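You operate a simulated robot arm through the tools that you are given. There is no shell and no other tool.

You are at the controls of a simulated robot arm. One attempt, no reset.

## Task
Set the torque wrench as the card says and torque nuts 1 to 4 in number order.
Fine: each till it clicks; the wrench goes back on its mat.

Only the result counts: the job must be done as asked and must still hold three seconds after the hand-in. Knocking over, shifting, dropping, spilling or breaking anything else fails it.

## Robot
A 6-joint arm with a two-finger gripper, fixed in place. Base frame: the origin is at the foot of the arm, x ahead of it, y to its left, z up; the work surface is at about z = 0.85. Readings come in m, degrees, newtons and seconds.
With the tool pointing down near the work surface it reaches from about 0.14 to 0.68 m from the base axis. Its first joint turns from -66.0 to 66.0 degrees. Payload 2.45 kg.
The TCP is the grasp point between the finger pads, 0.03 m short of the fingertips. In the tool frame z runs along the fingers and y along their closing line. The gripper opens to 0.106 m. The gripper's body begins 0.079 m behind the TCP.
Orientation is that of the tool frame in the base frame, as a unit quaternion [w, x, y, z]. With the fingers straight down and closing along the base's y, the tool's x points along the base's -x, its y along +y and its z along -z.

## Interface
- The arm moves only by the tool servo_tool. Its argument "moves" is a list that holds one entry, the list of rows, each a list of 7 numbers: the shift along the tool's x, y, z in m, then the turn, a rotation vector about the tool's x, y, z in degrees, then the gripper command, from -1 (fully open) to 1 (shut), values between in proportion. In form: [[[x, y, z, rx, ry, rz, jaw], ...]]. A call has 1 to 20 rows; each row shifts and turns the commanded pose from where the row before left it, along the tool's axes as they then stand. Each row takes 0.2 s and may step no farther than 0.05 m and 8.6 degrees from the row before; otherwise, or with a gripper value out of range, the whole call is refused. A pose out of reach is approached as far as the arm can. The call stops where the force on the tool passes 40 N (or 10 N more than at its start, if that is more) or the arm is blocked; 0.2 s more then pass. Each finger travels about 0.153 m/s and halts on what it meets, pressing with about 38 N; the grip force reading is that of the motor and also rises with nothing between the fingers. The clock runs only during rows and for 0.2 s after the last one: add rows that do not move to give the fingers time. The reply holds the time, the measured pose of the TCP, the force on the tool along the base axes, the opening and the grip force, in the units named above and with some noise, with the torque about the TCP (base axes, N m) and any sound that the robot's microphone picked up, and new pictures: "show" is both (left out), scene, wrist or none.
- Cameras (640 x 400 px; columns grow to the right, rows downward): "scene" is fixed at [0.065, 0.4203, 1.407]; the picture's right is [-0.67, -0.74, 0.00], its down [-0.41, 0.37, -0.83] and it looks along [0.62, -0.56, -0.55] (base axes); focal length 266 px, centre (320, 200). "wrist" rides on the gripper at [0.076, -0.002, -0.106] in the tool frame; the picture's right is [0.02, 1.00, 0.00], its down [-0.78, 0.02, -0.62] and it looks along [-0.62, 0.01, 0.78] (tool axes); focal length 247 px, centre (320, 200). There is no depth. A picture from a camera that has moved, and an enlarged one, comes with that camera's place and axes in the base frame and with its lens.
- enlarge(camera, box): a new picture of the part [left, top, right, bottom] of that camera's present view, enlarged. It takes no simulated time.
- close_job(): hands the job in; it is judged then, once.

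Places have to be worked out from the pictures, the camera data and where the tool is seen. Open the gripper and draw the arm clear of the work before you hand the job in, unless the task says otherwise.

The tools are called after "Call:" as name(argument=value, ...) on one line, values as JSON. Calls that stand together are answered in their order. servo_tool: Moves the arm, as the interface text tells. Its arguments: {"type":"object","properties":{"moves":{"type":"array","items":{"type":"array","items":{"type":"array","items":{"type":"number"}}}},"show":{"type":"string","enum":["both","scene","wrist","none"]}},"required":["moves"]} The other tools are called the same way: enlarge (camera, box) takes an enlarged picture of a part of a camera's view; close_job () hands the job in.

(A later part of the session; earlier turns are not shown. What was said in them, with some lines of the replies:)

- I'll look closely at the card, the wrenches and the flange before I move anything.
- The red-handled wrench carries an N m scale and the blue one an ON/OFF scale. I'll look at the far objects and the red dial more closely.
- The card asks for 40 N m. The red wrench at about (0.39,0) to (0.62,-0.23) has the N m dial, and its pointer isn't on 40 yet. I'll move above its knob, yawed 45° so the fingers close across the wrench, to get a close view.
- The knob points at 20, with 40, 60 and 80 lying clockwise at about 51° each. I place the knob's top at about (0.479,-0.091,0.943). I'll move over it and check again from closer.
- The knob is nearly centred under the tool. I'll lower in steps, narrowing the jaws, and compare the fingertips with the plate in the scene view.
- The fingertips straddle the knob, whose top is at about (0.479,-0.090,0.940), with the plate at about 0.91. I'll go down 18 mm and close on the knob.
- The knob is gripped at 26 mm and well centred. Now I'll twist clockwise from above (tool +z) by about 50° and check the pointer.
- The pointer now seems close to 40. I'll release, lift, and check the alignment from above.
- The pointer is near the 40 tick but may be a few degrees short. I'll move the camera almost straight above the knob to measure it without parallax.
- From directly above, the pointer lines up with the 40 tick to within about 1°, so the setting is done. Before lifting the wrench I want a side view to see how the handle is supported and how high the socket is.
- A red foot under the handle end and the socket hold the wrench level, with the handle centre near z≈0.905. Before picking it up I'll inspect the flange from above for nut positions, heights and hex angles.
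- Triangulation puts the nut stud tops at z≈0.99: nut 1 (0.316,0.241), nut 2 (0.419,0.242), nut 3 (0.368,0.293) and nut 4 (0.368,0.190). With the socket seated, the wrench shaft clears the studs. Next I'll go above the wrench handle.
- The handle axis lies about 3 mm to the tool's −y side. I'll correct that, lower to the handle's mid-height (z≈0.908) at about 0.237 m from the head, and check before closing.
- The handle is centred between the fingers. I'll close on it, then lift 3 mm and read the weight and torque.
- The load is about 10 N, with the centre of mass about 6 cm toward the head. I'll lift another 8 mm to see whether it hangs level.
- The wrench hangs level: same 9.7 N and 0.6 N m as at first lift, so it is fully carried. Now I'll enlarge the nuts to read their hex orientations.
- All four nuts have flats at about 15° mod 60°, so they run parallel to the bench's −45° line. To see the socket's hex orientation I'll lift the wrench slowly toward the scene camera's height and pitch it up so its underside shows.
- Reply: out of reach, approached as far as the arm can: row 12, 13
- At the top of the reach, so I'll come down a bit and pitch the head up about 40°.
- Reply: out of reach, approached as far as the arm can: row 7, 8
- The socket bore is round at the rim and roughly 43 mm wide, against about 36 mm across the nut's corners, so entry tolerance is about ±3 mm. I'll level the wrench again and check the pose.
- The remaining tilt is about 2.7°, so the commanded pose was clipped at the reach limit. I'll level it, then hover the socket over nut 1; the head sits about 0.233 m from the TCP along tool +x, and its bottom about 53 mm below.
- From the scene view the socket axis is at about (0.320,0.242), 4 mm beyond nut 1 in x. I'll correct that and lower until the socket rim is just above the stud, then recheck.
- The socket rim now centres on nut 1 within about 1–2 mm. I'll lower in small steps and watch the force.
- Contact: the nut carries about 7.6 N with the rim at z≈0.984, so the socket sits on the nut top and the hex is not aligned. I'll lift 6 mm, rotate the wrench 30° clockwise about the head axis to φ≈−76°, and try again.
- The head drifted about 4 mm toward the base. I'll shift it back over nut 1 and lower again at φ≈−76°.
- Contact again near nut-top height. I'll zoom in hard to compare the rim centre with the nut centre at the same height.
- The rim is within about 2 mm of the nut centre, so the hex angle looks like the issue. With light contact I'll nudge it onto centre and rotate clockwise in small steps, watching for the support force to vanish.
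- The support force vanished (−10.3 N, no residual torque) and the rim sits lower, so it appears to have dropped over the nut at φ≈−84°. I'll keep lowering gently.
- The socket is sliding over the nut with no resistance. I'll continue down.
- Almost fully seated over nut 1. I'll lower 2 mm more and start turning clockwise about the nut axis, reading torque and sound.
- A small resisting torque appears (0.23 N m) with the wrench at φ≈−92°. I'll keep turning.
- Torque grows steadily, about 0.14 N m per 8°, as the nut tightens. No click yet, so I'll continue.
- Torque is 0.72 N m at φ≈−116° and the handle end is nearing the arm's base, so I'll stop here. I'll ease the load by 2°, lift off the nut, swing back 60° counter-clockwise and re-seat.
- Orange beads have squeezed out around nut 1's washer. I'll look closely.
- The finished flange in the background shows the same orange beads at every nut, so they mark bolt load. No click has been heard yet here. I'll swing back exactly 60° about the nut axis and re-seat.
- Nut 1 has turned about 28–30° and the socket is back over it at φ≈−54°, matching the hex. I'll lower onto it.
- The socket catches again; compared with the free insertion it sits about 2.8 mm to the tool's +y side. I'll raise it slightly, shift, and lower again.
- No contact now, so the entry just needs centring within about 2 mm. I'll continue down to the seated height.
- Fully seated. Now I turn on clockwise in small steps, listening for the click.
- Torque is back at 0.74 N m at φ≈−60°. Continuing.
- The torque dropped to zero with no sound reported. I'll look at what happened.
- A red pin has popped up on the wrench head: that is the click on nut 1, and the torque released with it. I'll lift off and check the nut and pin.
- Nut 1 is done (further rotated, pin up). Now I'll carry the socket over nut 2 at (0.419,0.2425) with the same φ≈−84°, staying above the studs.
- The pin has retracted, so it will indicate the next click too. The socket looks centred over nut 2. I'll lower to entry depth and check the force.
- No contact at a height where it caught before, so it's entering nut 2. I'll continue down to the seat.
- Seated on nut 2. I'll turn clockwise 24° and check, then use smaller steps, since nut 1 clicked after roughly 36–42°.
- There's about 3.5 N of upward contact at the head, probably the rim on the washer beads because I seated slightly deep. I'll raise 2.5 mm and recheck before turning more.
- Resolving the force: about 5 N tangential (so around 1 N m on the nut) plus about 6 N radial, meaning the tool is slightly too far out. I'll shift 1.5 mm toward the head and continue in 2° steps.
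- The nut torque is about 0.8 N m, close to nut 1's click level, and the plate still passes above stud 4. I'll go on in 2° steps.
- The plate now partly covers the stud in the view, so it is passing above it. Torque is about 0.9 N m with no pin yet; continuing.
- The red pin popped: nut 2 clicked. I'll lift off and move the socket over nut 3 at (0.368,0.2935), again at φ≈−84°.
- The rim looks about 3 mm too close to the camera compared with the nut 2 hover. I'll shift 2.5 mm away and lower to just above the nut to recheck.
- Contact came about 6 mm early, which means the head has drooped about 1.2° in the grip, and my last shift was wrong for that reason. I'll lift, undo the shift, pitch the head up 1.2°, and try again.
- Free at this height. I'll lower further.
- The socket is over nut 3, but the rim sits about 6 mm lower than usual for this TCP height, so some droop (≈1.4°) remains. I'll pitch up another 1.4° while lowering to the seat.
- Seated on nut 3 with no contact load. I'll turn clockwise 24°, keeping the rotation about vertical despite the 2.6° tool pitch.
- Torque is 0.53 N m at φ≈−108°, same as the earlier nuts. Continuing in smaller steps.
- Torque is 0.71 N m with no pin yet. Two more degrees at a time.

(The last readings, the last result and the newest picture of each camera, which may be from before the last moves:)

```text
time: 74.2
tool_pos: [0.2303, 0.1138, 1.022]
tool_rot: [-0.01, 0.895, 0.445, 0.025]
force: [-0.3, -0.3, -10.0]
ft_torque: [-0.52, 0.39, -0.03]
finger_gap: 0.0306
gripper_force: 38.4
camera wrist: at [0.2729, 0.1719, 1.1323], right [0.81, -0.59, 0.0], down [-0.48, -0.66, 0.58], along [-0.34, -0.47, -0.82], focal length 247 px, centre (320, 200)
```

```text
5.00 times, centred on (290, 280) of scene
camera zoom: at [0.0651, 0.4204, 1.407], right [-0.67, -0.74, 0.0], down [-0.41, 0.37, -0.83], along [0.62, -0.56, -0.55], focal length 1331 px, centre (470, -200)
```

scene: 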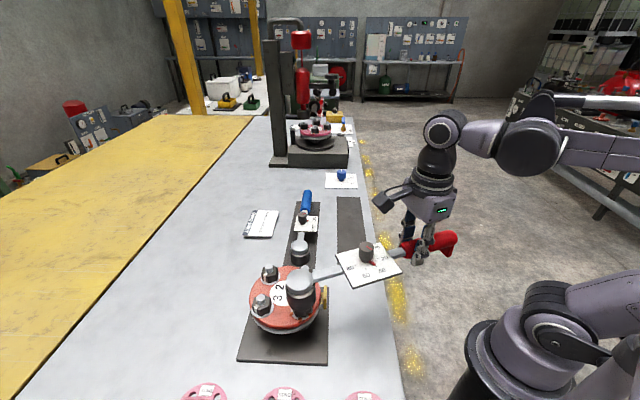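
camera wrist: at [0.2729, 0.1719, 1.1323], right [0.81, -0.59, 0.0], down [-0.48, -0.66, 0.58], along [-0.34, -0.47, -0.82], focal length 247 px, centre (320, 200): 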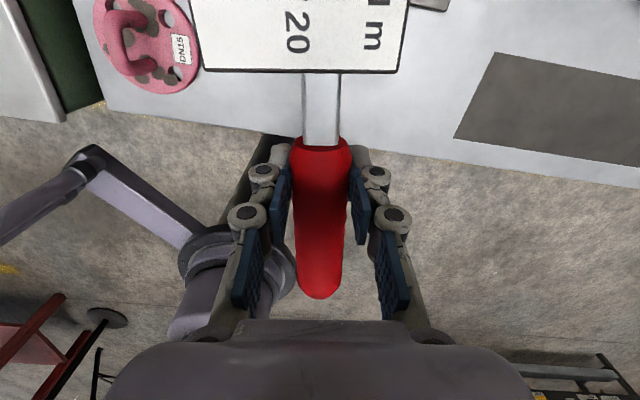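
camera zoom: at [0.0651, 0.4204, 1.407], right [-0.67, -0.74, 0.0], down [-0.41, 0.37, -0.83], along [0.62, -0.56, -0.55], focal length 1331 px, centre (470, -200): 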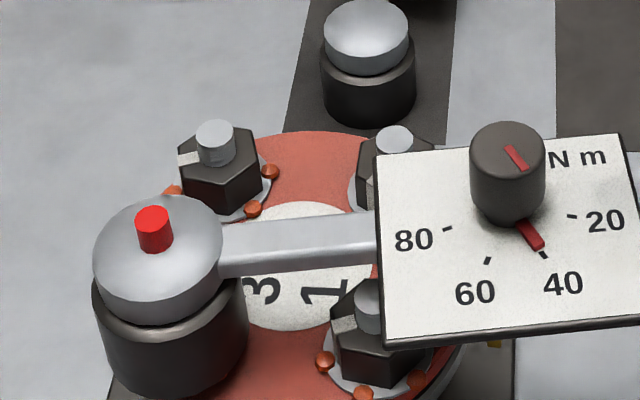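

The pin popped and the torque fell to zero: nut 3 clicked. I'll lift off straight up and move over nut 4 at (0.368,0.191), back at φ≈−84°.

Call:
servo_tool(moves=[[[0.0005, 0, -0.01, 0, 0, 0, 1], [0.0006, 0, -0.014, 0, 0, 0, 1], [0.0007, 0, -0.015, 0, 0, 0, 1], [0, 0, 0, 0.326, 0, -7.18, 1], [0, 0, 0, 0.326, 0, -7.18, 1], [0, 0, 0, 0.326, 0, -7.18, 1], [0, 0, 0, 0.326, 0, -7.18, 1], [0, 0, 0, 0.326, 0, -7.18, 1], [0, 0, 0, 0.326, 0, -7.18, 1], [-0.0275, 0.0242, -0.00125, 0, 0, 0, 1], [-0.0275, 0.0242, -0.00125, 0, 0, 0, 1], [-0.0275, 0.0242, -0.00125, 0, 0, 0, 1], [-0.0275, 0.0242, -0.00125, 0, 0, 0, 1], [-0.0275, 0.0242, -0.00125, 0, 0, 0, 1], [-0.0275, 0.0242, -0.00125, 0, 0, 0, 1], [0, 0, 0, 0, 0, 0, 1], [0, 0, 0, 0, 0, 0, 1]]], show="scene")

Call:
enlarge(camera="scene", box=[235, 240, 335, 320])

Call:
enlarge(camera="scene", box=[280, 250, 325, 290])

```text
time: 77.8
tool_pos: [0.391, -0.0353, 1.0602]
tool_rot: [-0.016, 0.669, 0.743, 0.02]
force: [-0.3, -0.1, -9.8]
ft_torque: [-0.61, -0.11, 0.01]
finger_gap: 0.0305
gripper_force: 38.1
```

scene: 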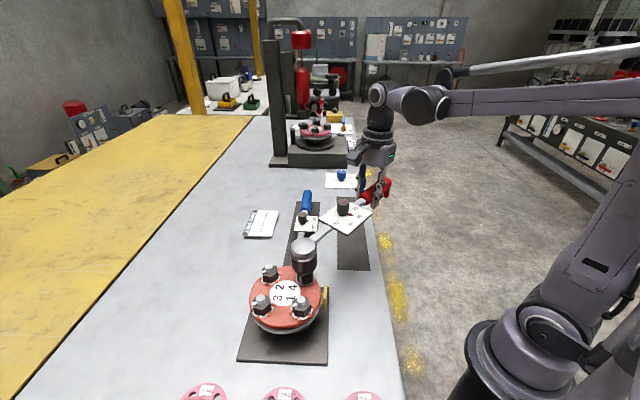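

```text
5.00 times, centred on (285, 280) of scene
camera zoom: at [0.0652, 0.4203, 1.407], right [-0.67, -0.74, 0.0], down [-0.41, 0.37, -0.83], along [0.62, -0.56, -0.55], focal length 1331 px, centre (495, -200)
```

zoom: 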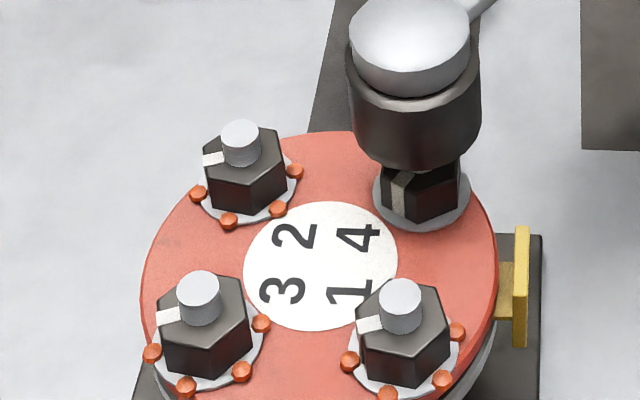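

```text
10.00 times, centred on (302, 270) of scene
camera zoom: at [0.0652, 0.4203, 1.407], right [-0.67, -0.74, 0.0], down [-0.41, 0.37, -0.83], along [0.62, -0.56, -0.55], focal length 2662 px, centre (495, -500)
```

zoom: 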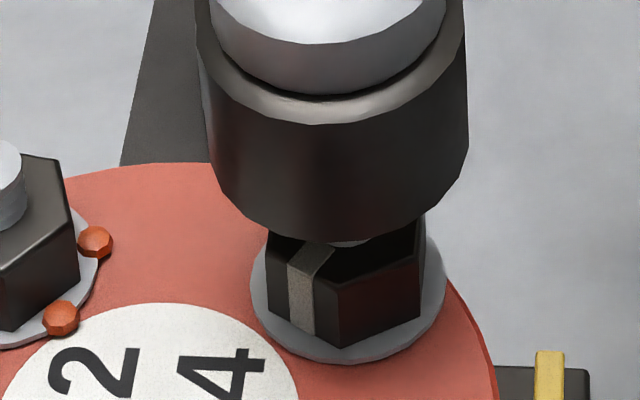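

Nuts 1–3 all show the same mark rotation and beads. The socket looks centred over nut 4; I'll lower to just above it and recheck.

Call:
servo_tool(moves=[[[-0.0003, 0, 0.0065, 0, 0, 0, 1], [-0.0003, 0, 0.0065, 0, 0, 0, 1], [-0.0003, 0, 0.006, 0, 0, 0, 1], [0, 0, 0, 0, 0, 0, 1]]], show="none")

Call:
enlarge(camera="scene", box=[280, 250, 325, 290])

```text
time: 78.8
tool_pos: [0.3924, -0.0351, 1.0419]
tool_rot: [-0.016, 0.669, 0.743, 0.02]
force: [0.0, -0.3, -9.3]
ft_torque: [-0.62, -0.03, 0.0]
finger_gap: 0.0305
gripper_force: 37.7
```

```text
10.00 times, centred on (302, 270) of scene
camera zoom: at [0.0652, 0.4204, 1.407], right [-0.67, -0.74, 0.0], down [-0.41, 0.37, -0.83], along [0.62, -0.56, -0.55], focal length 2662 px, centre (495, -500)
```

zoom: 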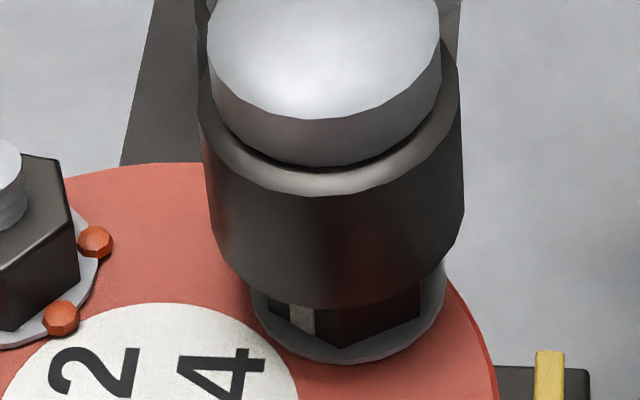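

Call:
servo_tool(moves=[[[-0.0001, 0, 0.003, 0, 0, 0, 1], [-0.0001, 0, 0.003, 0, 0, 0, 1], [0, 0, 0, 0, 0, 0, 1]]], show="none")

Call:
enlarge(camera="scene", box=[280, 250, 325, 290])

```text
time: 79.6
tool_pos: [0.3909, -0.0345, 1.0357]
tool_rot: [-0.015, 0.669, 0.743, 0.02]
force: [0.2, 0.3, -9.6]
ft_torque: [-0.6, -0.1, 0.02]
finger_gap: 0.0307
gripper_force: 38.3
```

```text
10.00 times, centred on (302, 270) of scene
camera zoom: at [0.0652, 0.4203, 1.407], right [-0.67, -0.74, 0.0], down [-0.41, 0.37, -0.83], along [0.62, -0.56, -0.55], focal length 2662 px, centre (495, -500)
```

zoom: 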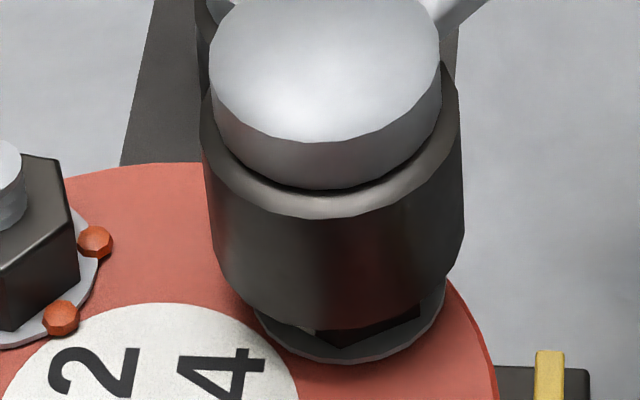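

Entering freely. I'll lower 9 mm more toward the seat and check for contact.

Call:
servo_tool(moves=[[[-0.0001, 0, 0.003, 0, 0, 0, 1], [-0.0001, 0, 0.003, 0, 0, 0, 1], [-0.0001, 0, 0.003, 0, 0, 0, 1], [0, 0, 0, 0, 0, 0, 1]]], show="none")

Call:
enlarge(camera="scene", box=[280, 250, 325, 290])

```text
time: 80.6
tool_pos: [0.3913, -0.0335, 1.0275]
tool_rot: [-0.015, 0.668, 0.744, 0.019]
force: [-0.2, 0.0, -9.1]
ft_torque: [-0.61, -0.07, 0.03]
finger_gap: 0.0306
gripper_force: 38.1
```

```text
10.00 times, centred on (302, 270) of scene
camera zoom: at [0.0652, 0.4203, 1.407], right [-0.67, -0.74, 0.0], down [-0.41, 0.37, -0.83], along [0.62, -0.56, -0.55], focal length 2662 px, centre (495, -500)
```

zoom: 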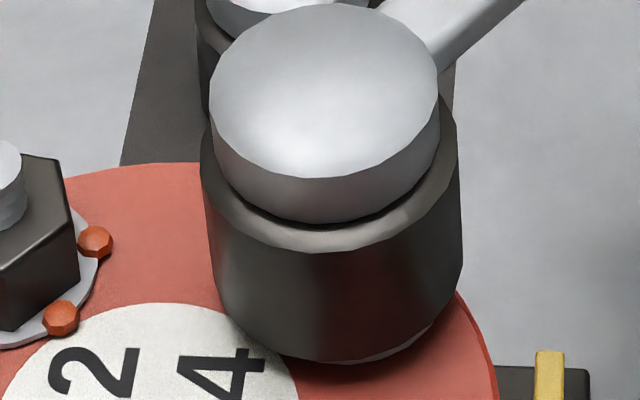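

Call:
servo_tool(moves=[[[-0.0001, 0, 0.003, 0, 0, 0, 1], [0, 0, 0, 0, 0, 0, 1]]], show="none")

```text
time: 81.2
tool_pos: [0.3924, -0.0344, 1.024]
tool_rot: [-0.015, 0.668, 0.743, 0.02]
force: [0.1, 0.2, -8.8]
ft_torque: [-0.61, -0.08, 0.02]
finger_gap: 0.031
gripper_force: 38.0
```

Seated on nut 4 without contact load. I'll turn clockwise 24°.

Call:
servo_tool(moves=[[[0.00058, -0.01584, 0, -0.18, 0, 4, 1], [0.00058, -0.01584, 0, -0.18, 0, 4, 1], [0.00058, -0.01584, 0, -0.18, 0, 4, 1], [0.00058, -0.01584, 0, -0.18, 0, 4, 1], [0.00058, -0.01584, 0, -0.18, 0, 4, 1], [0.00058, -0.01584, 0, -0.18, 0, 4, 1]]], show="wrist")

Call:
enlarge(camera="scene", box=[250, 220, 370, 310])

```text
time: 82.6
tool_pos: [0.298, -0.0246, 1.023]
tool_rot: [-0.013, 0.809, 0.588, 0.023]
force: [-0.5, 0.3, -9.5]
ft_torque: [-0.6, 0.17, 0.55]
finger_gap: 0.0309
gripper_force: 38.2
camera wrist: at [0.3188, 0.0429, 1.1344], right [0.96, -0.29, 0.01], down [-0.24, -0.78, 0.58], along [-0.16, -0.56, -0.81], focal length 247 px, centre (320, 200)
```

wrist: 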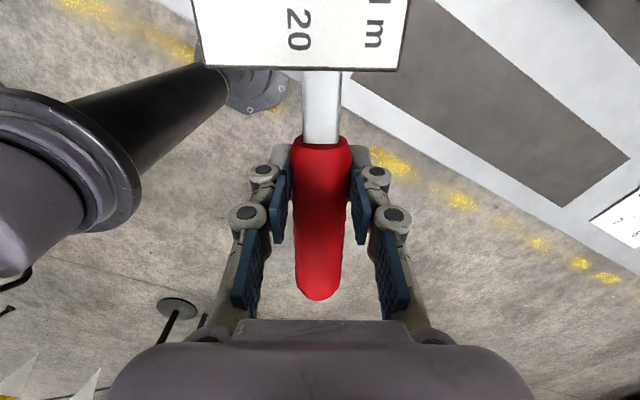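

```text
4.44 times, centred on (310, 265) of scene
camera zoom: at [0.0651, 0.4204, 1.407], right [-0.67, -0.74, 0.0], down [-0.41, 0.37, -0.83], along [0.62, -0.56, -0.55], focal length 1183 px, centre (364, -89)
```

zoom: 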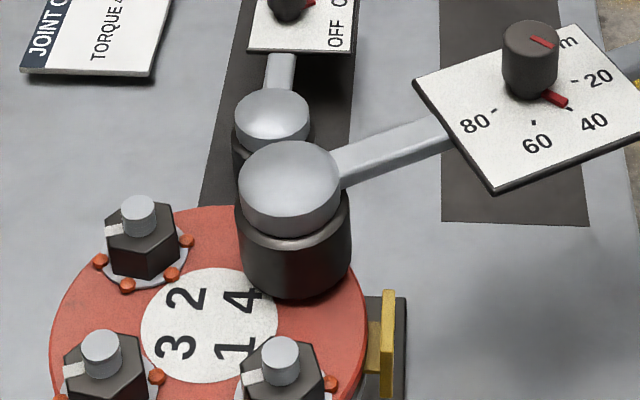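

Torque 0.55 N m as before. Continuing in smaller steps.

Call:
servo_tool(moves=[[[0.00058, -0.01584, 0, -0.18, 0, 4, 1], [0.00058, -0.01584, 0, -0.18, 0, 4, 1]]], show="none")

Call:
enlarge(camera="scene", box=[250, 220, 370, 310])

```text
time: 83.2
tool_pos: [0.2675, -0.0122, 1.0235]
tool_rot: [-0.011, 0.848, 0.53, 0.024]
force: [0.0, -1.3, -8.9]
ft_torque: [-0.57, 0.28, 0.7]
finger_gap: 0.0305
gripper_force: 37.9
```

```text
4.44 times, centred on (310, 265) of scene
camera zoom: at [0.0651, 0.4204, 1.407], right [-0.67, -0.74, 0.0], down [-0.41, 0.37, -0.83], along [0.62, -0.56, -0.55], focal length 1183 px, centre (364, -89)
```

zoom: 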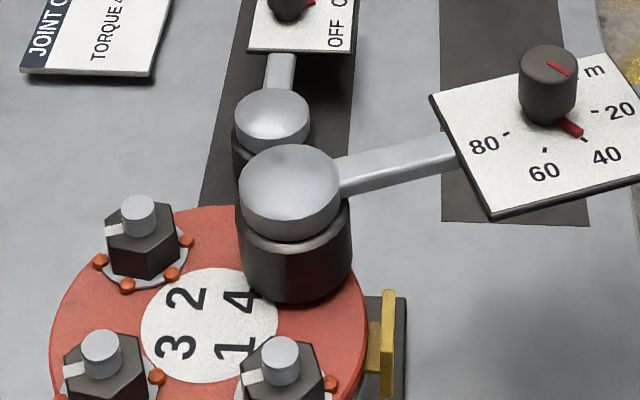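

Call:
servo_tool(moves=[[[0.0003, -0.0079, 0, -0.09, 0, 2, 1], [0.0003, -0.0079, 0, -0.09, 0, 2, 1]]], show="none")

Call:
enlarge(camera="scene", box=[250, 220, 370, 310])

```text
time: 83.8
tool_pos: [0.2546, -0.0054, 1.0232]
tool_rot: [-0.01, 0.866, 0.499, 0.025]
force: [-0.1, -0.8, -9.9]
ft_torque: [-0.53, 0.32, 0.73]
finger_gap: 0.0306
gripper_force: 38.0
```

```text
4.44 times, centred on (310, 265) of scene
camera zoom: at [0.0651, 0.4203, 1.407], right [-0.67, -0.74, 0.0], down [-0.41, 0.37, -0.83], along [0.62, -0.56, -0.55], focal length 1183 px, centre (364, -89)
```

zoom: 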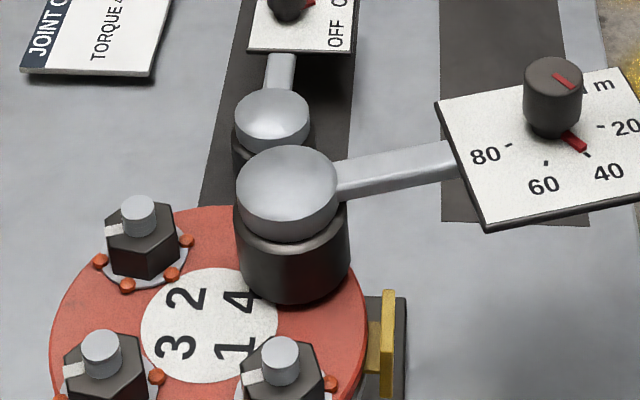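

Torque 0.73 N m at φ≈−120°. Two degrees more per step from here.

Call:
servo_tool(moves=[[[0.0003, -0.0079, 0, -0.09, 0, 2, 1]]], show="none")

Call:
enlarge(camera="scene", box=[250, 220, 370, 310])

```text
time: 84.2
tool_pos: [0.2486, -0.0006, 1.0245]
tool_rot: [-0.011, 0.875, 0.484, 0.025]
force: [-1.1, -3.3, -8.5]
ft_torque: [-0.48, 0.2, 0.47]
finger_gap: 0.0306
gripper_force: 38.0
```

```text
4.44 times, centred on (310, 265) of scene
camera zoom: at [0.0651, 0.4202, 1.407], right [-0.67, -0.74, 0.0], down [-0.41, 0.37, -0.83], along [0.62, -0.56, -0.55], focal length 1183 px, centre (364, -89)
```

zoom: 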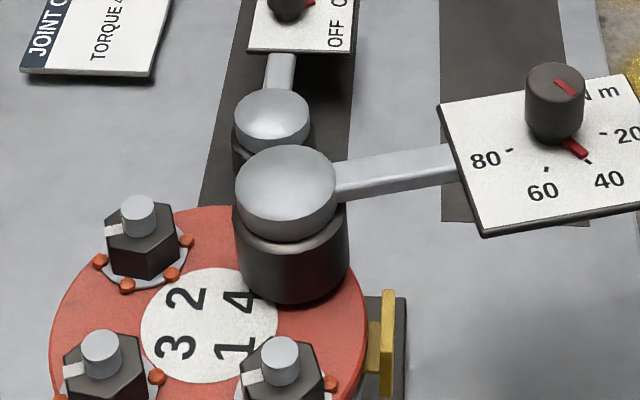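

A slight radial push of about 3 N appears; I'll ease out 1 mm and continue.

Call:
servo_tool(moves=[[[-0.0007, -0.0079, 0, -0.09, 0, 2, 1]]], show="none")

Call:
enlarge(camera="scene", box=[250, 220, 370, 310])

```text
time: 84.6
tool_pos: [0.2399, 0.002, 1.0228]
tool_rot: [-0.011, 0.882, 0.47, 0.024]
force: [0.8, 0.6, -9.7]
ft_torque: [-0.52, 0.35, 0.75]
finger_gap: 0.031
gripper_force: 38.2
```

```text
4.44 times, centred on (310, 265) of scene
camera zoom: at [0.0651, 0.4204, 1.407], right [-0.67, -0.74, 0.0], down [-0.41, 0.37, -0.83], along [0.62, -0.56, -0.55], focal length 1183 px, centre (364, -89)
```

zoom: 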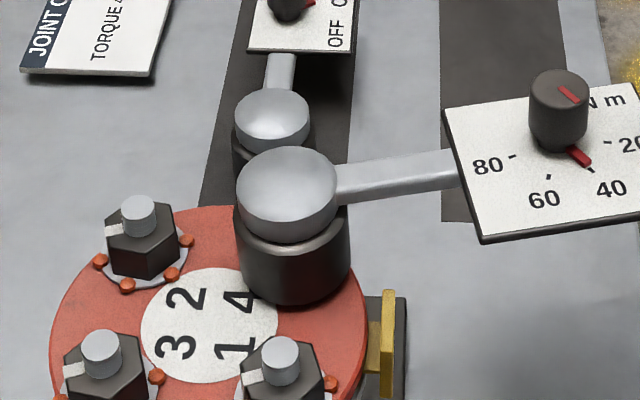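

Call:
servo_tool(moves=[[[0.0002, -0.0079, 0, -0.09, 0, 2, 1]]], show="wrist")

Call:
enlarge(camera="scene", box=[250, 220, 370, 310])

```text
time: 85.0
tool_pos: [0.2353, 0.0085, 1.0225]
tool_rot: [-0.011, 0.891, 0.453, 0.025]
force: [0.4, 0.4, -9.3]
ft_torque: [-0.49, 0.32, -0.02]
finger_gap: 0.0309
gripper_force: 38.1
camera wrist: at [0.2764, 0.0659, 1.1329], right [0.82, -0.57, 0.0], down [-0.47, -0.67, 0.58], along [-0.33, -0.48, -0.82], focal length 247 px, centre (320, 200)
```

wrist: 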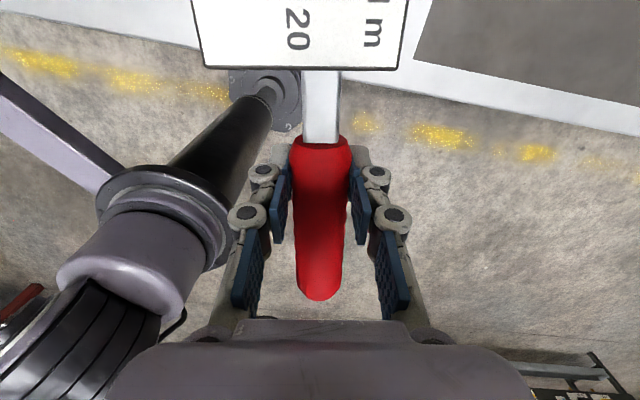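

```text
4.44 times, centred on (310, 265) of scene
camera zoom: at [0.0651, 0.4204, 1.407], right [-0.67, -0.74, 0.0], down [-0.41, 0.37, -0.83], along [0.62, -0.56, -0.55], focal length 1183 px, centre (364, -89)
```

zoom: 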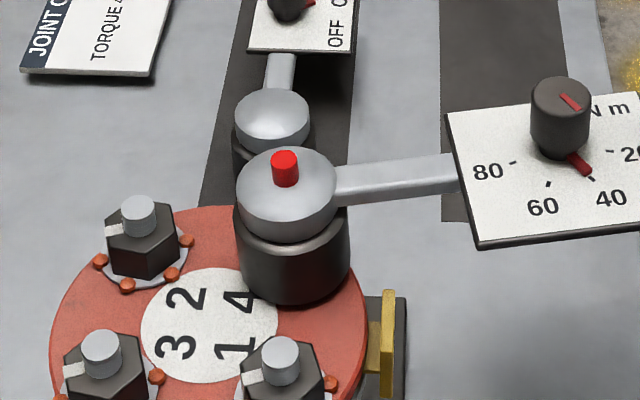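

The fourth pin popped: nut 4 clicked. I'll lift the wrench clear, then carry it back toward its mat.

Call:
servo_tool(moves=[[[0.0005, 0, -0.012, 0, 0, 0, 1], [0.0007, 0, -0.016, 0, 0, 0, 1], [0.0009, 0, -0.02, 0, 0, 0, 1], [0.0056, 0.0395, 0.00026, 0, 0, 0, 1], [0.0056, 0.0395, 0.00026, 0, 0, 0, 1], [0.0056, 0.0395, 0.00026, 0, 0, 0, 1], [0.0056, 0.0395, 0.00026, 0, 0, 0, 1], [0.0056, 0.0395, 0.00026, 0, 0, 0, 1], [0.0056, 0.0395, 0.00026, 0, 0, 0, 1], [0.0056, 0.0395, 0.00026, 0, 0, 0, 1], [0.0056, 0.0395, 0.00026, 0, 0, 0, 1], [0.0056, 0.0395, 0.00026, 0, 0, 0, 1], [0, 0, 0, 0, 0, 0, 1], [0, 0, 0, 0, 0, 0, 1]]], show="scene")

Call:
enlarge(camera="scene", box=[235, 250, 335, 330])

```text
time: 88.0
tool_pos: [0.5531, -0.1608, 1.072]
tool_rot: [-0.011, 0.891, 0.454, 0.025]
force: [-0.3, 0.1, -9.1]
ft_torque: [-0.5, 0.32, -0.01]
finger_gap: 0.0305
gripper_force: 38.0
```

scene: 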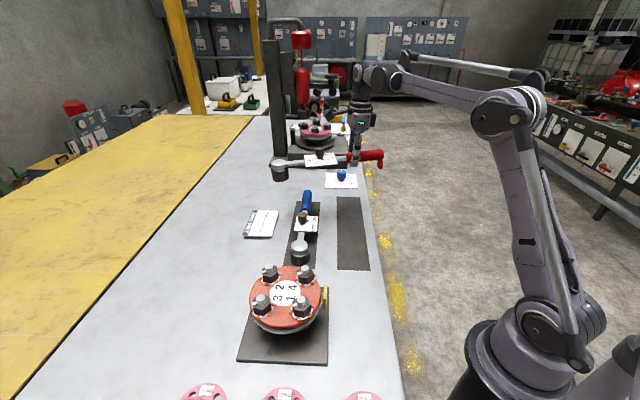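

```text
5.00 times, centred on (285, 290) of scene
camera zoom: at [0.0652, 0.4203, 1.407], right [-0.67, -0.74, 0.0], down [-0.41, 0.37, -0.83], along [0.62, -0.56, -0.55], focal length 1331 px, centre (495, -250)
```

zoom: 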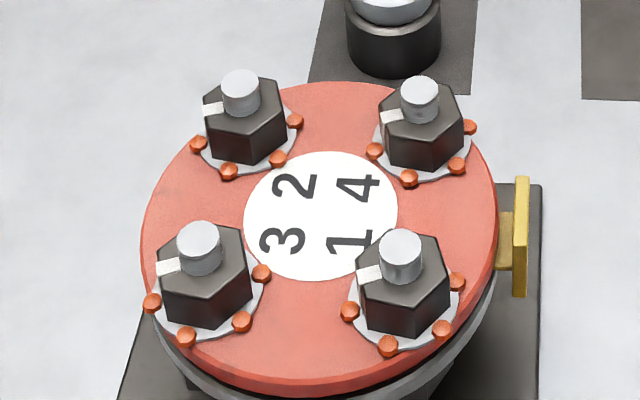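

All four nuts show the same mark position and beads. Now I'll swing the wrench back counter-clockwise 80° to line up with its mat.

Call:
servo_tool(moves=[[[0, 0, 0, 0.363, 0, -8, 1], [0, 0, 0, 0.363, 0, -8, 1], [0, 0, 0, 0.363, 0, -8, 1], [0, 0, 0, 0.363, 0, -8, 1], [0, 0, 0, 0.363, 0, -8, 1], [0, 0, 0, 0.363, 0, -8, 1], [0, 0, 0, 0.363, 0, -8, 1], [0, 0, 0, 0.363, 0, -8, 1], [0, 0, 0, 0.363, 0, -8, 1], [0, 0, 0, 0.363, 0, -8, 1], [0, 0, 0, 0, 0, 0, 1], [0, 0, 0, 0, 0, 0, 1]]], show="both")

Call:
enlarge(camera="scene", box=[310, 140, 400, 280])

```text
time: 90.6
tool_pos: [0.5521, -0.1611, 1.0729]
tool_rot: [-0.018, 0.388, 0.921, 0.013]
force: [-0.2, 0.0, -9.4]
ft_torque: [-0.41, -0.44, -0.03]
finger_gap: 0.0303
gripper_force: 38.3
camera wrist: at [0.5016, -0.1107, 1.1823], right [0.7, 0.71, 0.01], down [0.57, -0.57, 0.59], along [0.42, -0.41, -0.81], focal length 247 px, centre (320, 200)
```

scene: 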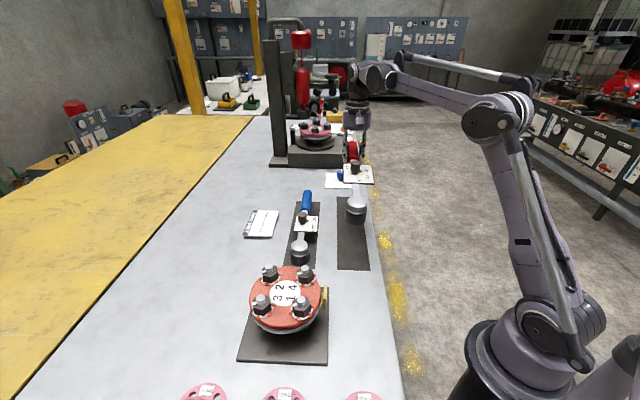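
wrist: 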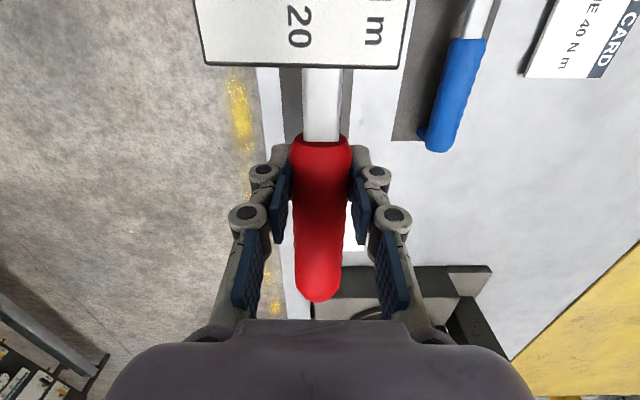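

```text
2.86 times, centred on (355, 210) of scene
camera zoom: at [0.0652, 0.4203, 1.407], right [-0.67, -0.74, 0.0], down [-0.41, 0.37, -0.83], along [0.62, -0.56, -0.55], focal length 761 px, centre (220, 171)
```

zoom: 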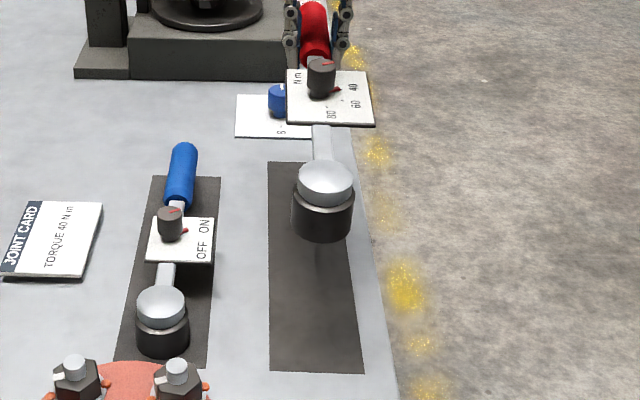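

Back at the original pick-up pose above the mat. I'll lower vertically to about 25 mm above the resting height and check.

Call:
servo_tool(moves=[[[-0.0016, 0, 0.035, 0, 0, 0, 1], [-0.0016, 0, 0.035, 0, 0, 0, 1], [-0.0016, 0, 0.035, 0, 0, 0, 1], [-0.0016, 0, 0.035, 0, 0, 0, 1], [0, 0, 0, 0, 0, 0, 1], [0, 0, 0, 0, 0, 0, 1]]], show="none")

Call:
enlarge(camera="scene", box=[320, 170, 400, 280])

```text
time: 92.0
tool_pos: [0.5542, -0.1607, 0.9323]
tool_rot: [-0.018, 0.39, 0.921, 0.014]
force: [0.1, 0.3, -9.2]
ft_torque: [-0.46, -0.43, 0.0]
finger_gap: 0.0305
gripper_force: 38.2
```

```text
3.64 times, centred on (360, 225) of scene
camera zoom: at [0.0652, 0.4203, 1.407], right [-0.67, -0.74, 0.0], down [-0.41, 0.37, -0.83], along [0.62, -0.56, -0.55], focal length 968 px, centre (174, 109)
```

zoom: 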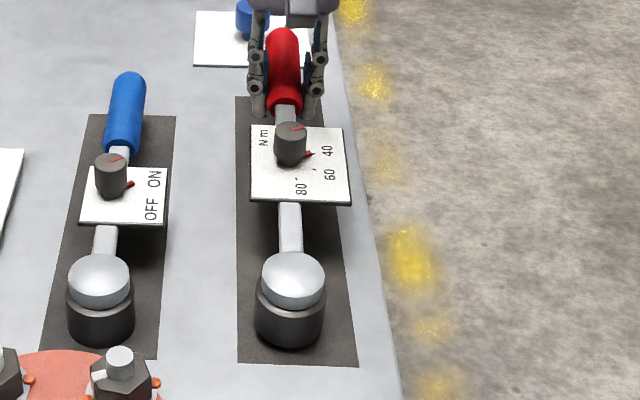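

Aligned over the mat. I'll zoom to compare the head's height before touching down.

Call:
enlarge(camera="scene", box=[335, 225, 375, 275])

Call:
enlarge(camera="scene", box=[330, 165, 380, 225])

```text
8.00 times, centred on (355, 250) of scene
camera zoom: at [0.0652, 0.4203, 1.407], right [-0.67, -0.74, 0.0], down [-0.41, 0.37, -0.83], along [0.62, -0.56, -0.55], focal length 2130 px, centre (40, -200)
```

zoom: 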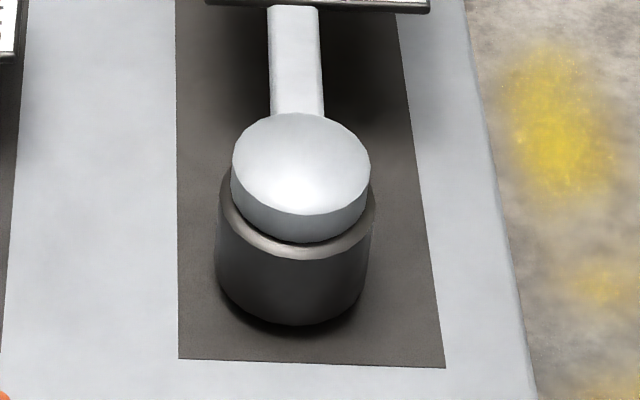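

```text
6.67 times, centred on (355, 195) of scene
camera zoom: at [0.0652, 0.4203, 1.407], right [-0.67, -0.74, 0.0], down [-0.41, 0.37, -0.83], along [0.62, -0.56, -0.55], focal length 1775 px, centre (87, 233)
```

zoom: 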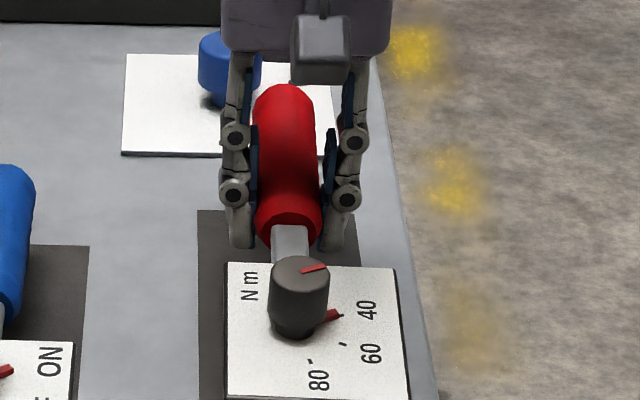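

The cylinder appears shortened from above, so the head has drooped about 4° in the grip (rim about 15 mm low). I'll pitch the tool up 4° to level it before lowering.

Call:
servo_tool(moves=[[[0, 0, 0, 0, 2, 0, 1], [0, 0, 0, 0, 2, 0, 1], [0, 0, 0, 0, 0, 0, 1], [0, 0, 0, 0, 0, 0, 1]]], show="wrist")

Call:
enlarge(camera="scene", box=[335, 225, 375, 275])

Call:
enlarge(camera="scene", box=[320, 170, 400, 280])

```text
time: 93.0
tool_pos: [0.5545, -0.1614, 0.9323]
tool_rot: [-0.049, 0.389, 0.92, 0.027]
force: [-0.8, 0.3, -9.8]
ft_torque: [-0.44, -0.43, -0.03]
finger_gap: 0.0306
gripper_force: 38.4
camera wrist: at [0.5082, -0.1164, 1.0469], right [0.7, 0.71, 0.01], down [0.6, -0.6, 0.53], along [0.38, -0.36, -0.85], focal length 247 px, centre (320, 200)
```

wrist: 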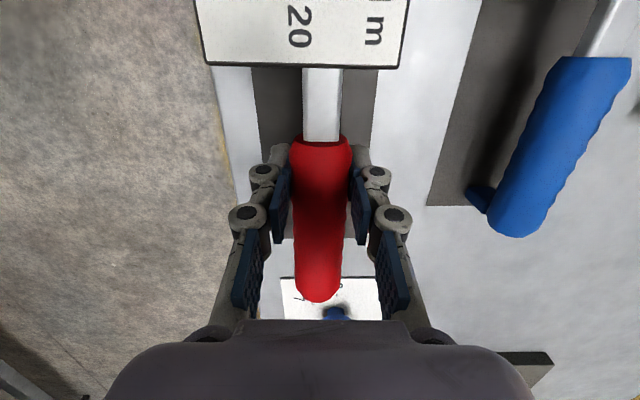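

```text
8.00 times, centred on (355, 250) of scene
camera zoom: at [0.0652, 0.4203, 1.407], right [-0.67, -0.74, 0.0], down [-0.41, 0.37, -0.83], along [0.62, -0.56, -0.55], focal length 2130 px, centre (40, -200)
```

zoom: 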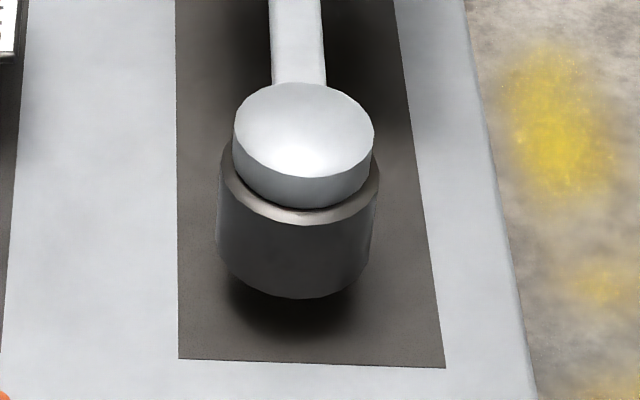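

```text
3.64 times, centred on (360, 225) of scene
camera zoom: at [0.0652, 0.4203, 1.407], right [-0.67, -0.74, 0.0], down [-0.41, 0.37, -0.83], along [0.62, -0.56, -0.55], focal length 968 px, centre (174, 109)
```

zoom: 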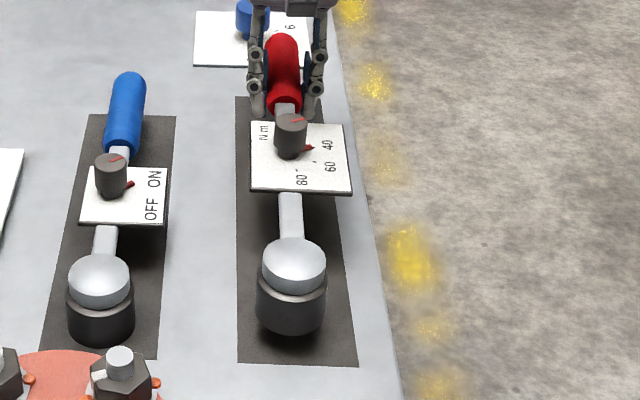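

Now the head looks level (same proportions as at pick-up). I'll lower gently to the mat.

Call:
servo_tool(moves=[[[-0.0009, 0, 0.008, 0, 0, 0, 1], [-0.0009, 0, 0.008, 0, 0, 0, 1], [-0.0004, 0, 0.004, 0, 0, 0, 1], [0, 0, 0, 0, 0, 0, 1]]], show="none")

Call:
enlarge(camera="scene", box=[320, 170, 400, 280])

```text
time: 94.0
tool_pos: [0.5525, -0.1593, 0.9106]
tool_rot: [-0.05, 0.388, 0.92, 0.026]
force: [-0.3, 0.2, -9.7]
ft_torque: [-0.47, -0.43, 0.0]
finger_gap: 0.0307
gripper_force: 38.2
```

```text
3.64 times, centred on (360, 225) of scene
camera zoom: at [0.0652, 0.4203, 1.407], right [-0.67, -0.74, 0.0], down [-0.41, 0.37, -0.83], along [0.62, -0.56, -0.55], focal length 968 px, centre (174, 109)
```

zoom: 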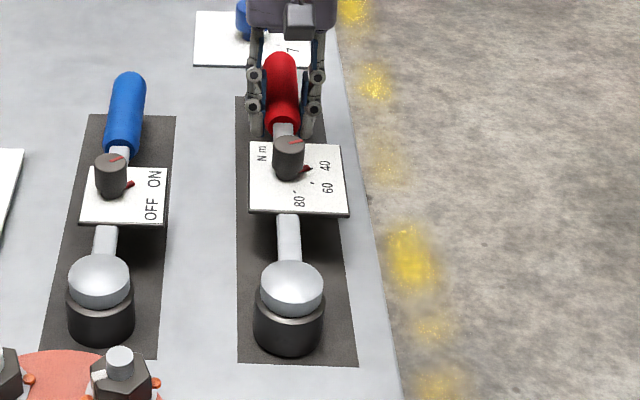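

It's about 3–4 mm left of its original spot. I'll shift it back and lower until it touches.

Call:
servo_tool(moves=[[[0, -0.003, 0, 0, 0, 0, 1], [-0.0003, 0, 0.0025, 0, 0, 0, 1], [0, 0, 0, 0, 0, 0, 1]]], show="none")

```text
time: 94.8
tool_pos: [0.5508, -0.1627, 0.9071]
tool_rot: [-0.05, 0.389, 0.92, 0.026]
force: [0.4, -0.5, -9.9]
ft_torque: [-0.42, -0.44, -0.01]
finger_gap: 0.0308
gripper_force: 38.5
```

Call:
servo_tool(moves=[[[-0.0002, 0, 0.0015, 0, 0, 0, 1], [0, 0, 0, 0, 0, 0, 1]]], show="none")

Call:
enlarge(camera="scene", box=[335, 225, 375, 275])

```text
time: 95.4
tool_pos: [0.5509, -0.1616, 0.9068]
tool_rot: [-0.05, 0.389, 0.919, 0.027]
force: [0.1, -1.3, -5.9]
ft_torque: [0.03, 0.12, 0.1]
finger_gap: 0.0305
gripper_force: 38.2
```

```text
8.00 times, centred on (355, 250) of scene
camera zoom: at [0.0652, 0.4203, 1.407], right [-0.67, -0.74, 0.0], down [-0.41, 0.37, -0.83], along [0.62, -0.56, -0.55], focal length 2130 px, centre (40, -200)
```

zoom: 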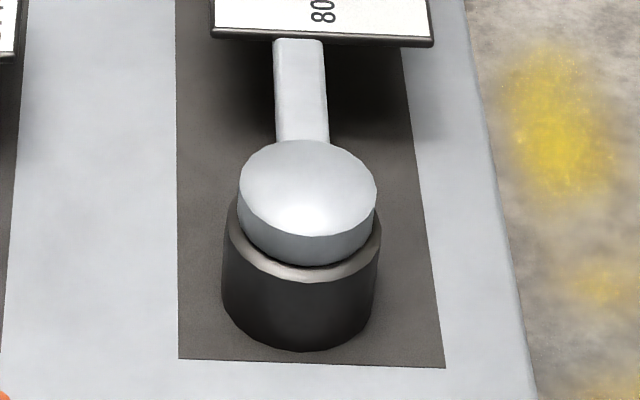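

The head has touched the mat (about 4 N). I'll lower another 1.5 mm so the foot lands as well.

Call:
servo_tool(moves=[[[-0.0001, 0, 0.001, 0, 0, 0, 1], [0, 0, 0, 0, 0, 0, 1]]], show="none")

```text
time: 96.0
tool_pos: [0.5508, -0.1628, 0.9071]
tool_rot: [-0.051, 0.389, 0.92, 0.027]
force: [1.5, -0.3, -2.6]
ft_torque: [0.57, 0.73, -0.09]
finger_gap: 0.0308
gripper_force: 37.9
```

Only the head bears load. I'll pitch up 0.4° while lowering 1.2 mm so the foot comes down too.

Call:
servo_tool(moves=[[[-0.0001, 0, 0.0014, 0, 0.4, 0, 1], [0, 0, 0, 0, 0, 0, 1]]], show="none")

Call:
enlarge(camera="scene", box=[320, 170, 400, 280])

```text
time: 96.6
tool_pos: [0.5526, -0.1626, 0.9053]
tool_rot: [-0.054, 0.388, 0.919, 0.028]
force: [0.7, -1.4, -6.6]
ft_torque: [-0.09, 0.04, 0.11]
finger_gap: 0.0306
gripper_force: 38.2
```

```text
3.64 times, centred on (360, 225) of scene
camera zoom: at [0.0652, 0.4203, 1.407], right [-0.67, -0.74, 0.0], down [-0.41, 0.37, -0.83], along [0.62, -0.56, -0.55], focal length 968 px, centre (174, 109)
```

zoom: 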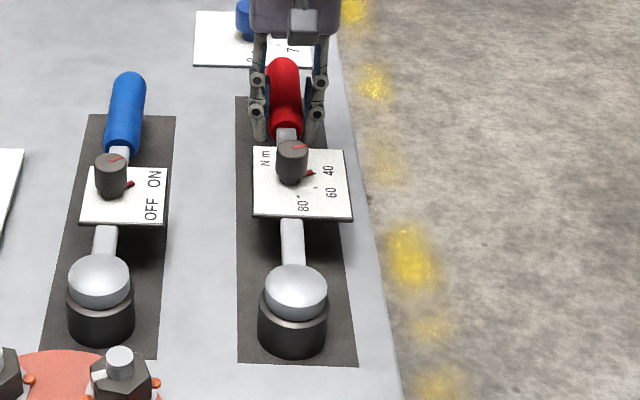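

Call:
servo_tool(moves=[[[-0.0001, 0, 0.0014, 0, 0.3, 0, 1], [0, 0, 0, 0, 0, 0, 1]]], show="none")

```text
time: 97.2
tool_pos: [0.5504, -0.1624, 0.9045]
tool_rot: [-0.057, 0.389, 0.919, 0.03]
force: [3.9, -2.9, 21.0]
ft_torque: [-0.59, 0.13, 0.07]
finger_gap: 0.0306
gripper_force: 37.6
```

Both ends are now firmly down (the mat pushes up). I'll ease up 0.8 mm and then open the gripper gradually.

Call:
servo_tool(moves=[[[0.0001, 0, -0.0008, 0, 0, 0, 1], [0, 0, 0, 0, 0, 0, 1]]], show="none")

```text
time: 97.8
tool_pos: [0.5513, -0.1628, 0.9042]
tool_rot: [-0.055, 0.389, 0.919, 0.029]
force: [7.7, -6.6, 27.7]
ft_torque: [0.15, 0.24, -0.04]
finger_gap: 0.0307
gripper_force: 37.6
```

Call:
servo_tool(moves=[[[0.0002, 0, -0.0015, 0, 0, 0, 1], [0, 0, 0, 0, 0, 0, 1]]], show="none")

```text
time: 98.4
tool_pos: [0.552, -0.1623, 0.9046]
tool_rot: [-0.056, 0.389, 0.919, 0.029]
force: [2.3, -3.9, 2.0]
ft_torque: [-0.22, -0.46, -0.2]
finger_gap: 0.0307
gripper_force: 38.7
```

Nearly balanced, with the mat carrying the wrench. Opening the gripper now.

Call:
servo_tool(moves=[[[0, 0, 0, 0, 0, 0, 0.4], [0, 0, 0, 0, 0, 0, 0.3], [0, 0, 0, 0, 0, 0, 0.1], [0, 0, 0, 0, 0, 0, -0.2], [0, 0, 0, 0, 0, 0, -0.4], [0, 0, 0, 0, 0, 0, -0.4]]], show="wrist")

Call:
enlarge(camera="scene", box=[320, 170, 400, 280])

```text
time: 99.8
tool_pos: [0.5513, -0.162, 0.906]
tool_rot: [-0.055, 0.388, 0.92, 0.029]
force: [0.8, 0.0, -0.7]
ft_torque: [0.02, 0.03, 0.01]
finger_gap: 0.0738
gripper_force: 0.1
camera wrist: at [0.5066, -0.119, 1.0214], right [0.7, 0.71, 0.01], down [0.6, -0.61, 0.52], along [0.38, -0.36, -0.85], focal length 247 px, centre (320, 200)
```

wrist: 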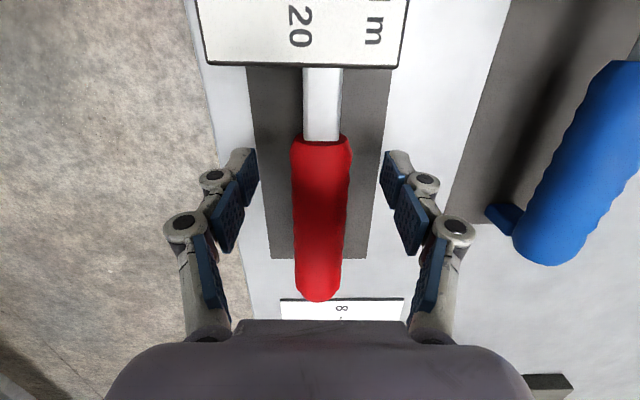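

```text
3.64 times, centred on (360, 225) of scene
camera zoom: at [0.065, 0.4203, 1.407], right [-0.67, -0.74, 0.0], down [-0.41, 0.37, -0.83], along [0.62, -0.56, -0.55], focal length 968 px, centre (174, 109)
```

zoom: 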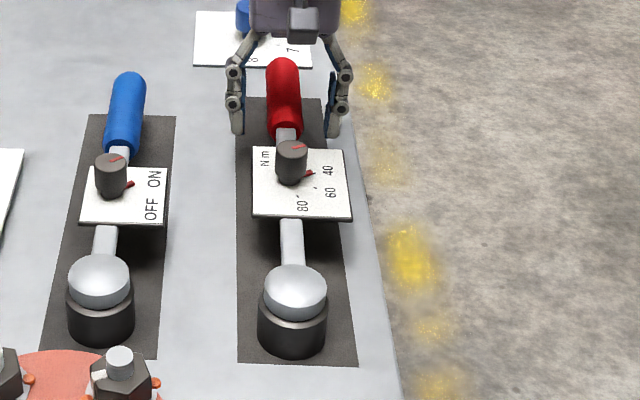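

The wrench rests on its mat. I'll withdraw straight up, level the tool and move clear.

Call:
servo_tool(moves=[[[0.0038, 0, -0.03, 0, 0, 0, -0.6], [0.0038, 0, -0.03, 0, 0, 0, -1], [0.0045, 0, -0.036, 0, 0, 0, -1], [0.0045, 0, -0.036, 0, 0, 0, -1], [0.0045, 0, -0.036, 0, 0, 0, -1], [0, 0, 0, 0, -3.6, 0, -1], [0, 0, 0, 0, -3.6, 0, -1], [0, 0, -0.03, 0, 0, 0, -1], [0.04, -0.01, 0, 0, 0, 0, -1], [0.04, -0.01, 0, 0, 0, 0, -1], [0, 0, 0, 0, 0, 0, -1]]])

Call:
enlarge(camera="scene", box=[230, 170, 400, 340])

Call:
enlarge(camera="scene", box=[330, 180, 380, 230])

Call:
enlarge(camera="scene", box=[235, 255, 335, 335])

```text
time: 102.2
tool_pos: [0.4788, -0.1189, 1.1072]
tool_rot: [0.001, 0.39, 0.921, 0.005]
force: [1.6, 0.0, 0.3]
ft_torque: [-0.02, 0.02, -0.04]
finger_gap: 0.1058
gripper_force: 0.1
camera wrist: at [0.4253, -0.0656, 1.2132], right [0.7, 0.71, 0.01], down [0.55, -0.55, 0.62], along [0.45, -0.43, -0.78], focal length 247 px, centre (320, 200)
```

scene: 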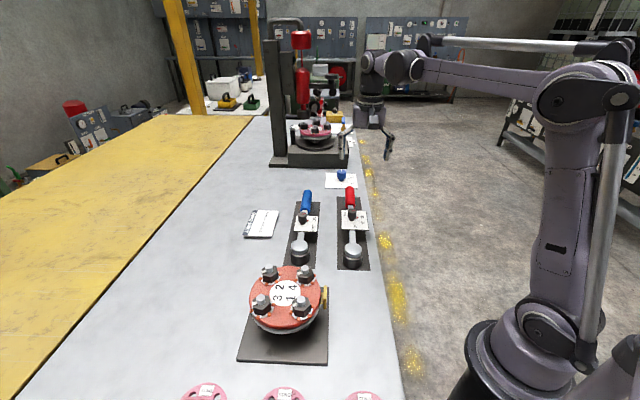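
wrist: 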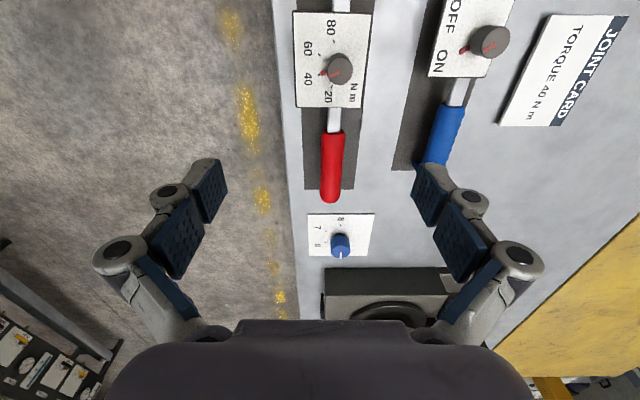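

```text
2.35 times, centred on (315, 255) of scene
camera zoom: at [0.065, 0.4204, 1.407], right [-0.67, -0.74, 0.0], down [-0.41, 0.37, -0.83], along [0.62, -0.56, -0.55], focal length 626 px, centre (332, 71)
```

zoom: 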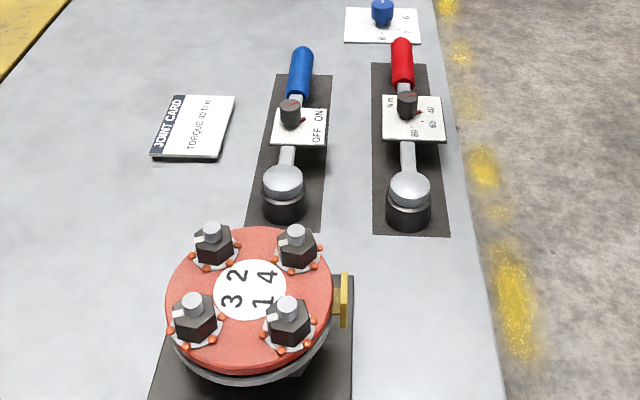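

```text
8.00 times, centred on (355, 205) of scene
camera zoom: at [0.065, 0.4204, 1.407], right [-0.67, -0.74, 0.0], down [-0.41, 0.37, -0.83], along [0.62, -0.56, -0.55], focal length 2130 px, centre (40, 160)
```

zoom: 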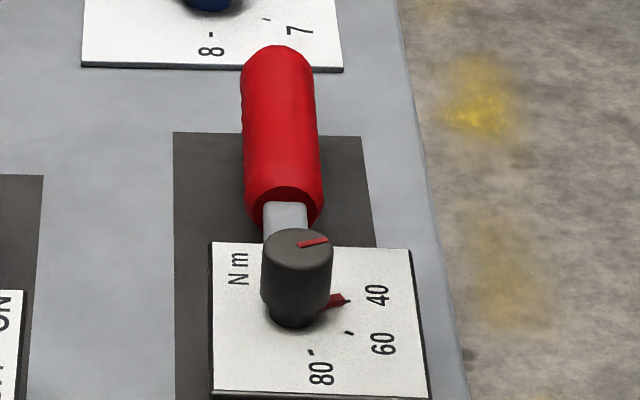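

```text
5.00 times, centred on (285, 295) of scene
camera zoom: at [0.065, 0.4204, 1.407], right [-0.67, -0.74, 0.0], down [-0.41, 0.37, -0.83], along [0.62, -0.56, -0.55], focal length 1331 px, centre (495, -275)
```

zoom: 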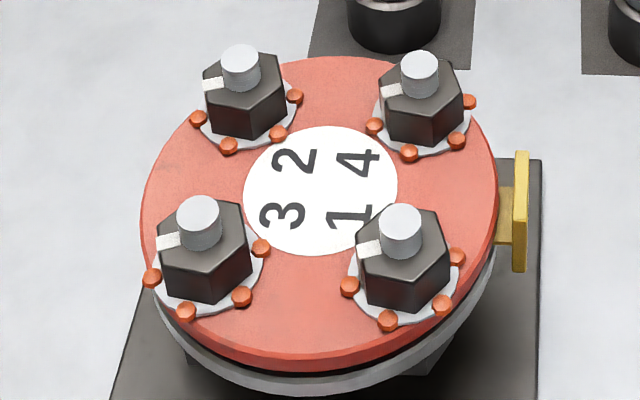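

The wrench is on its mat, the dial still reads 40, all four nuts look alike and nothing else has moved. I'll raise the arm a bit more, then hand in.

Call:
servo_tool(moves=[[[0.03, 0, -0.035, 0, 0, 0, -1], [0.03, 0, -0.035, 0, 0, 0, -1], [0.02, 0, -0.03, 0, 0, 0, -1], [0, 0, 0, 0, 0, 0, -1], [0, 0, 0, 0, 0, 0, -1]]], show="scene")

```text
time: 103.4
tool_pos: [0.4234, -0.0598, 1.205]
tool_rot: [0.002, 0.39, 0.921, 0.005]
force: [-0.4, -0.4, 0.2]
ft_torque: [-0.01, 0.02, 0.01]
finger_gap: 0.1061
gripper_force: 0.0
```

scene: 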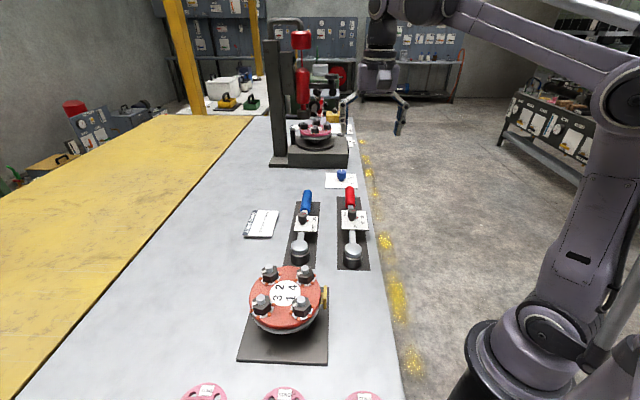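

The arm is clear and the gripper is open. All four nuts clicked in order, and the wrench is on its mat set to 40 N m. Handing in.

Call:
close_job()

```text
The job is handed in.
```

I set the red wrench to 40 N m as the card says and tightened nuts 1 to 4 in order. The job is handed in, but the reply didn't say whether it passed.

- **Clicks:** the microphone picked up no sound on any nut. I took the click from a red pin popping up on the wrench head as the torque dropped away. This happened on all four nuts.
- **Nut 1:** I had to lift off, swing the wrench back 60° and seat it again, because the handle was getting close to the arm's base. It clicked soon after.
- **Wrench:** it is back on its mat within a few millimetres of where it started, and the dial still reads 40. The head sagged a few degrees in the grip along the way, so I levelled it before setting it down.
- **Flange:** all four nuts ended up turned to the same position, with the same orange beads showing around their washers.

As far as the pictures show, nothing else on the bench moved. The gripper was open and the arm clear when I handed in.
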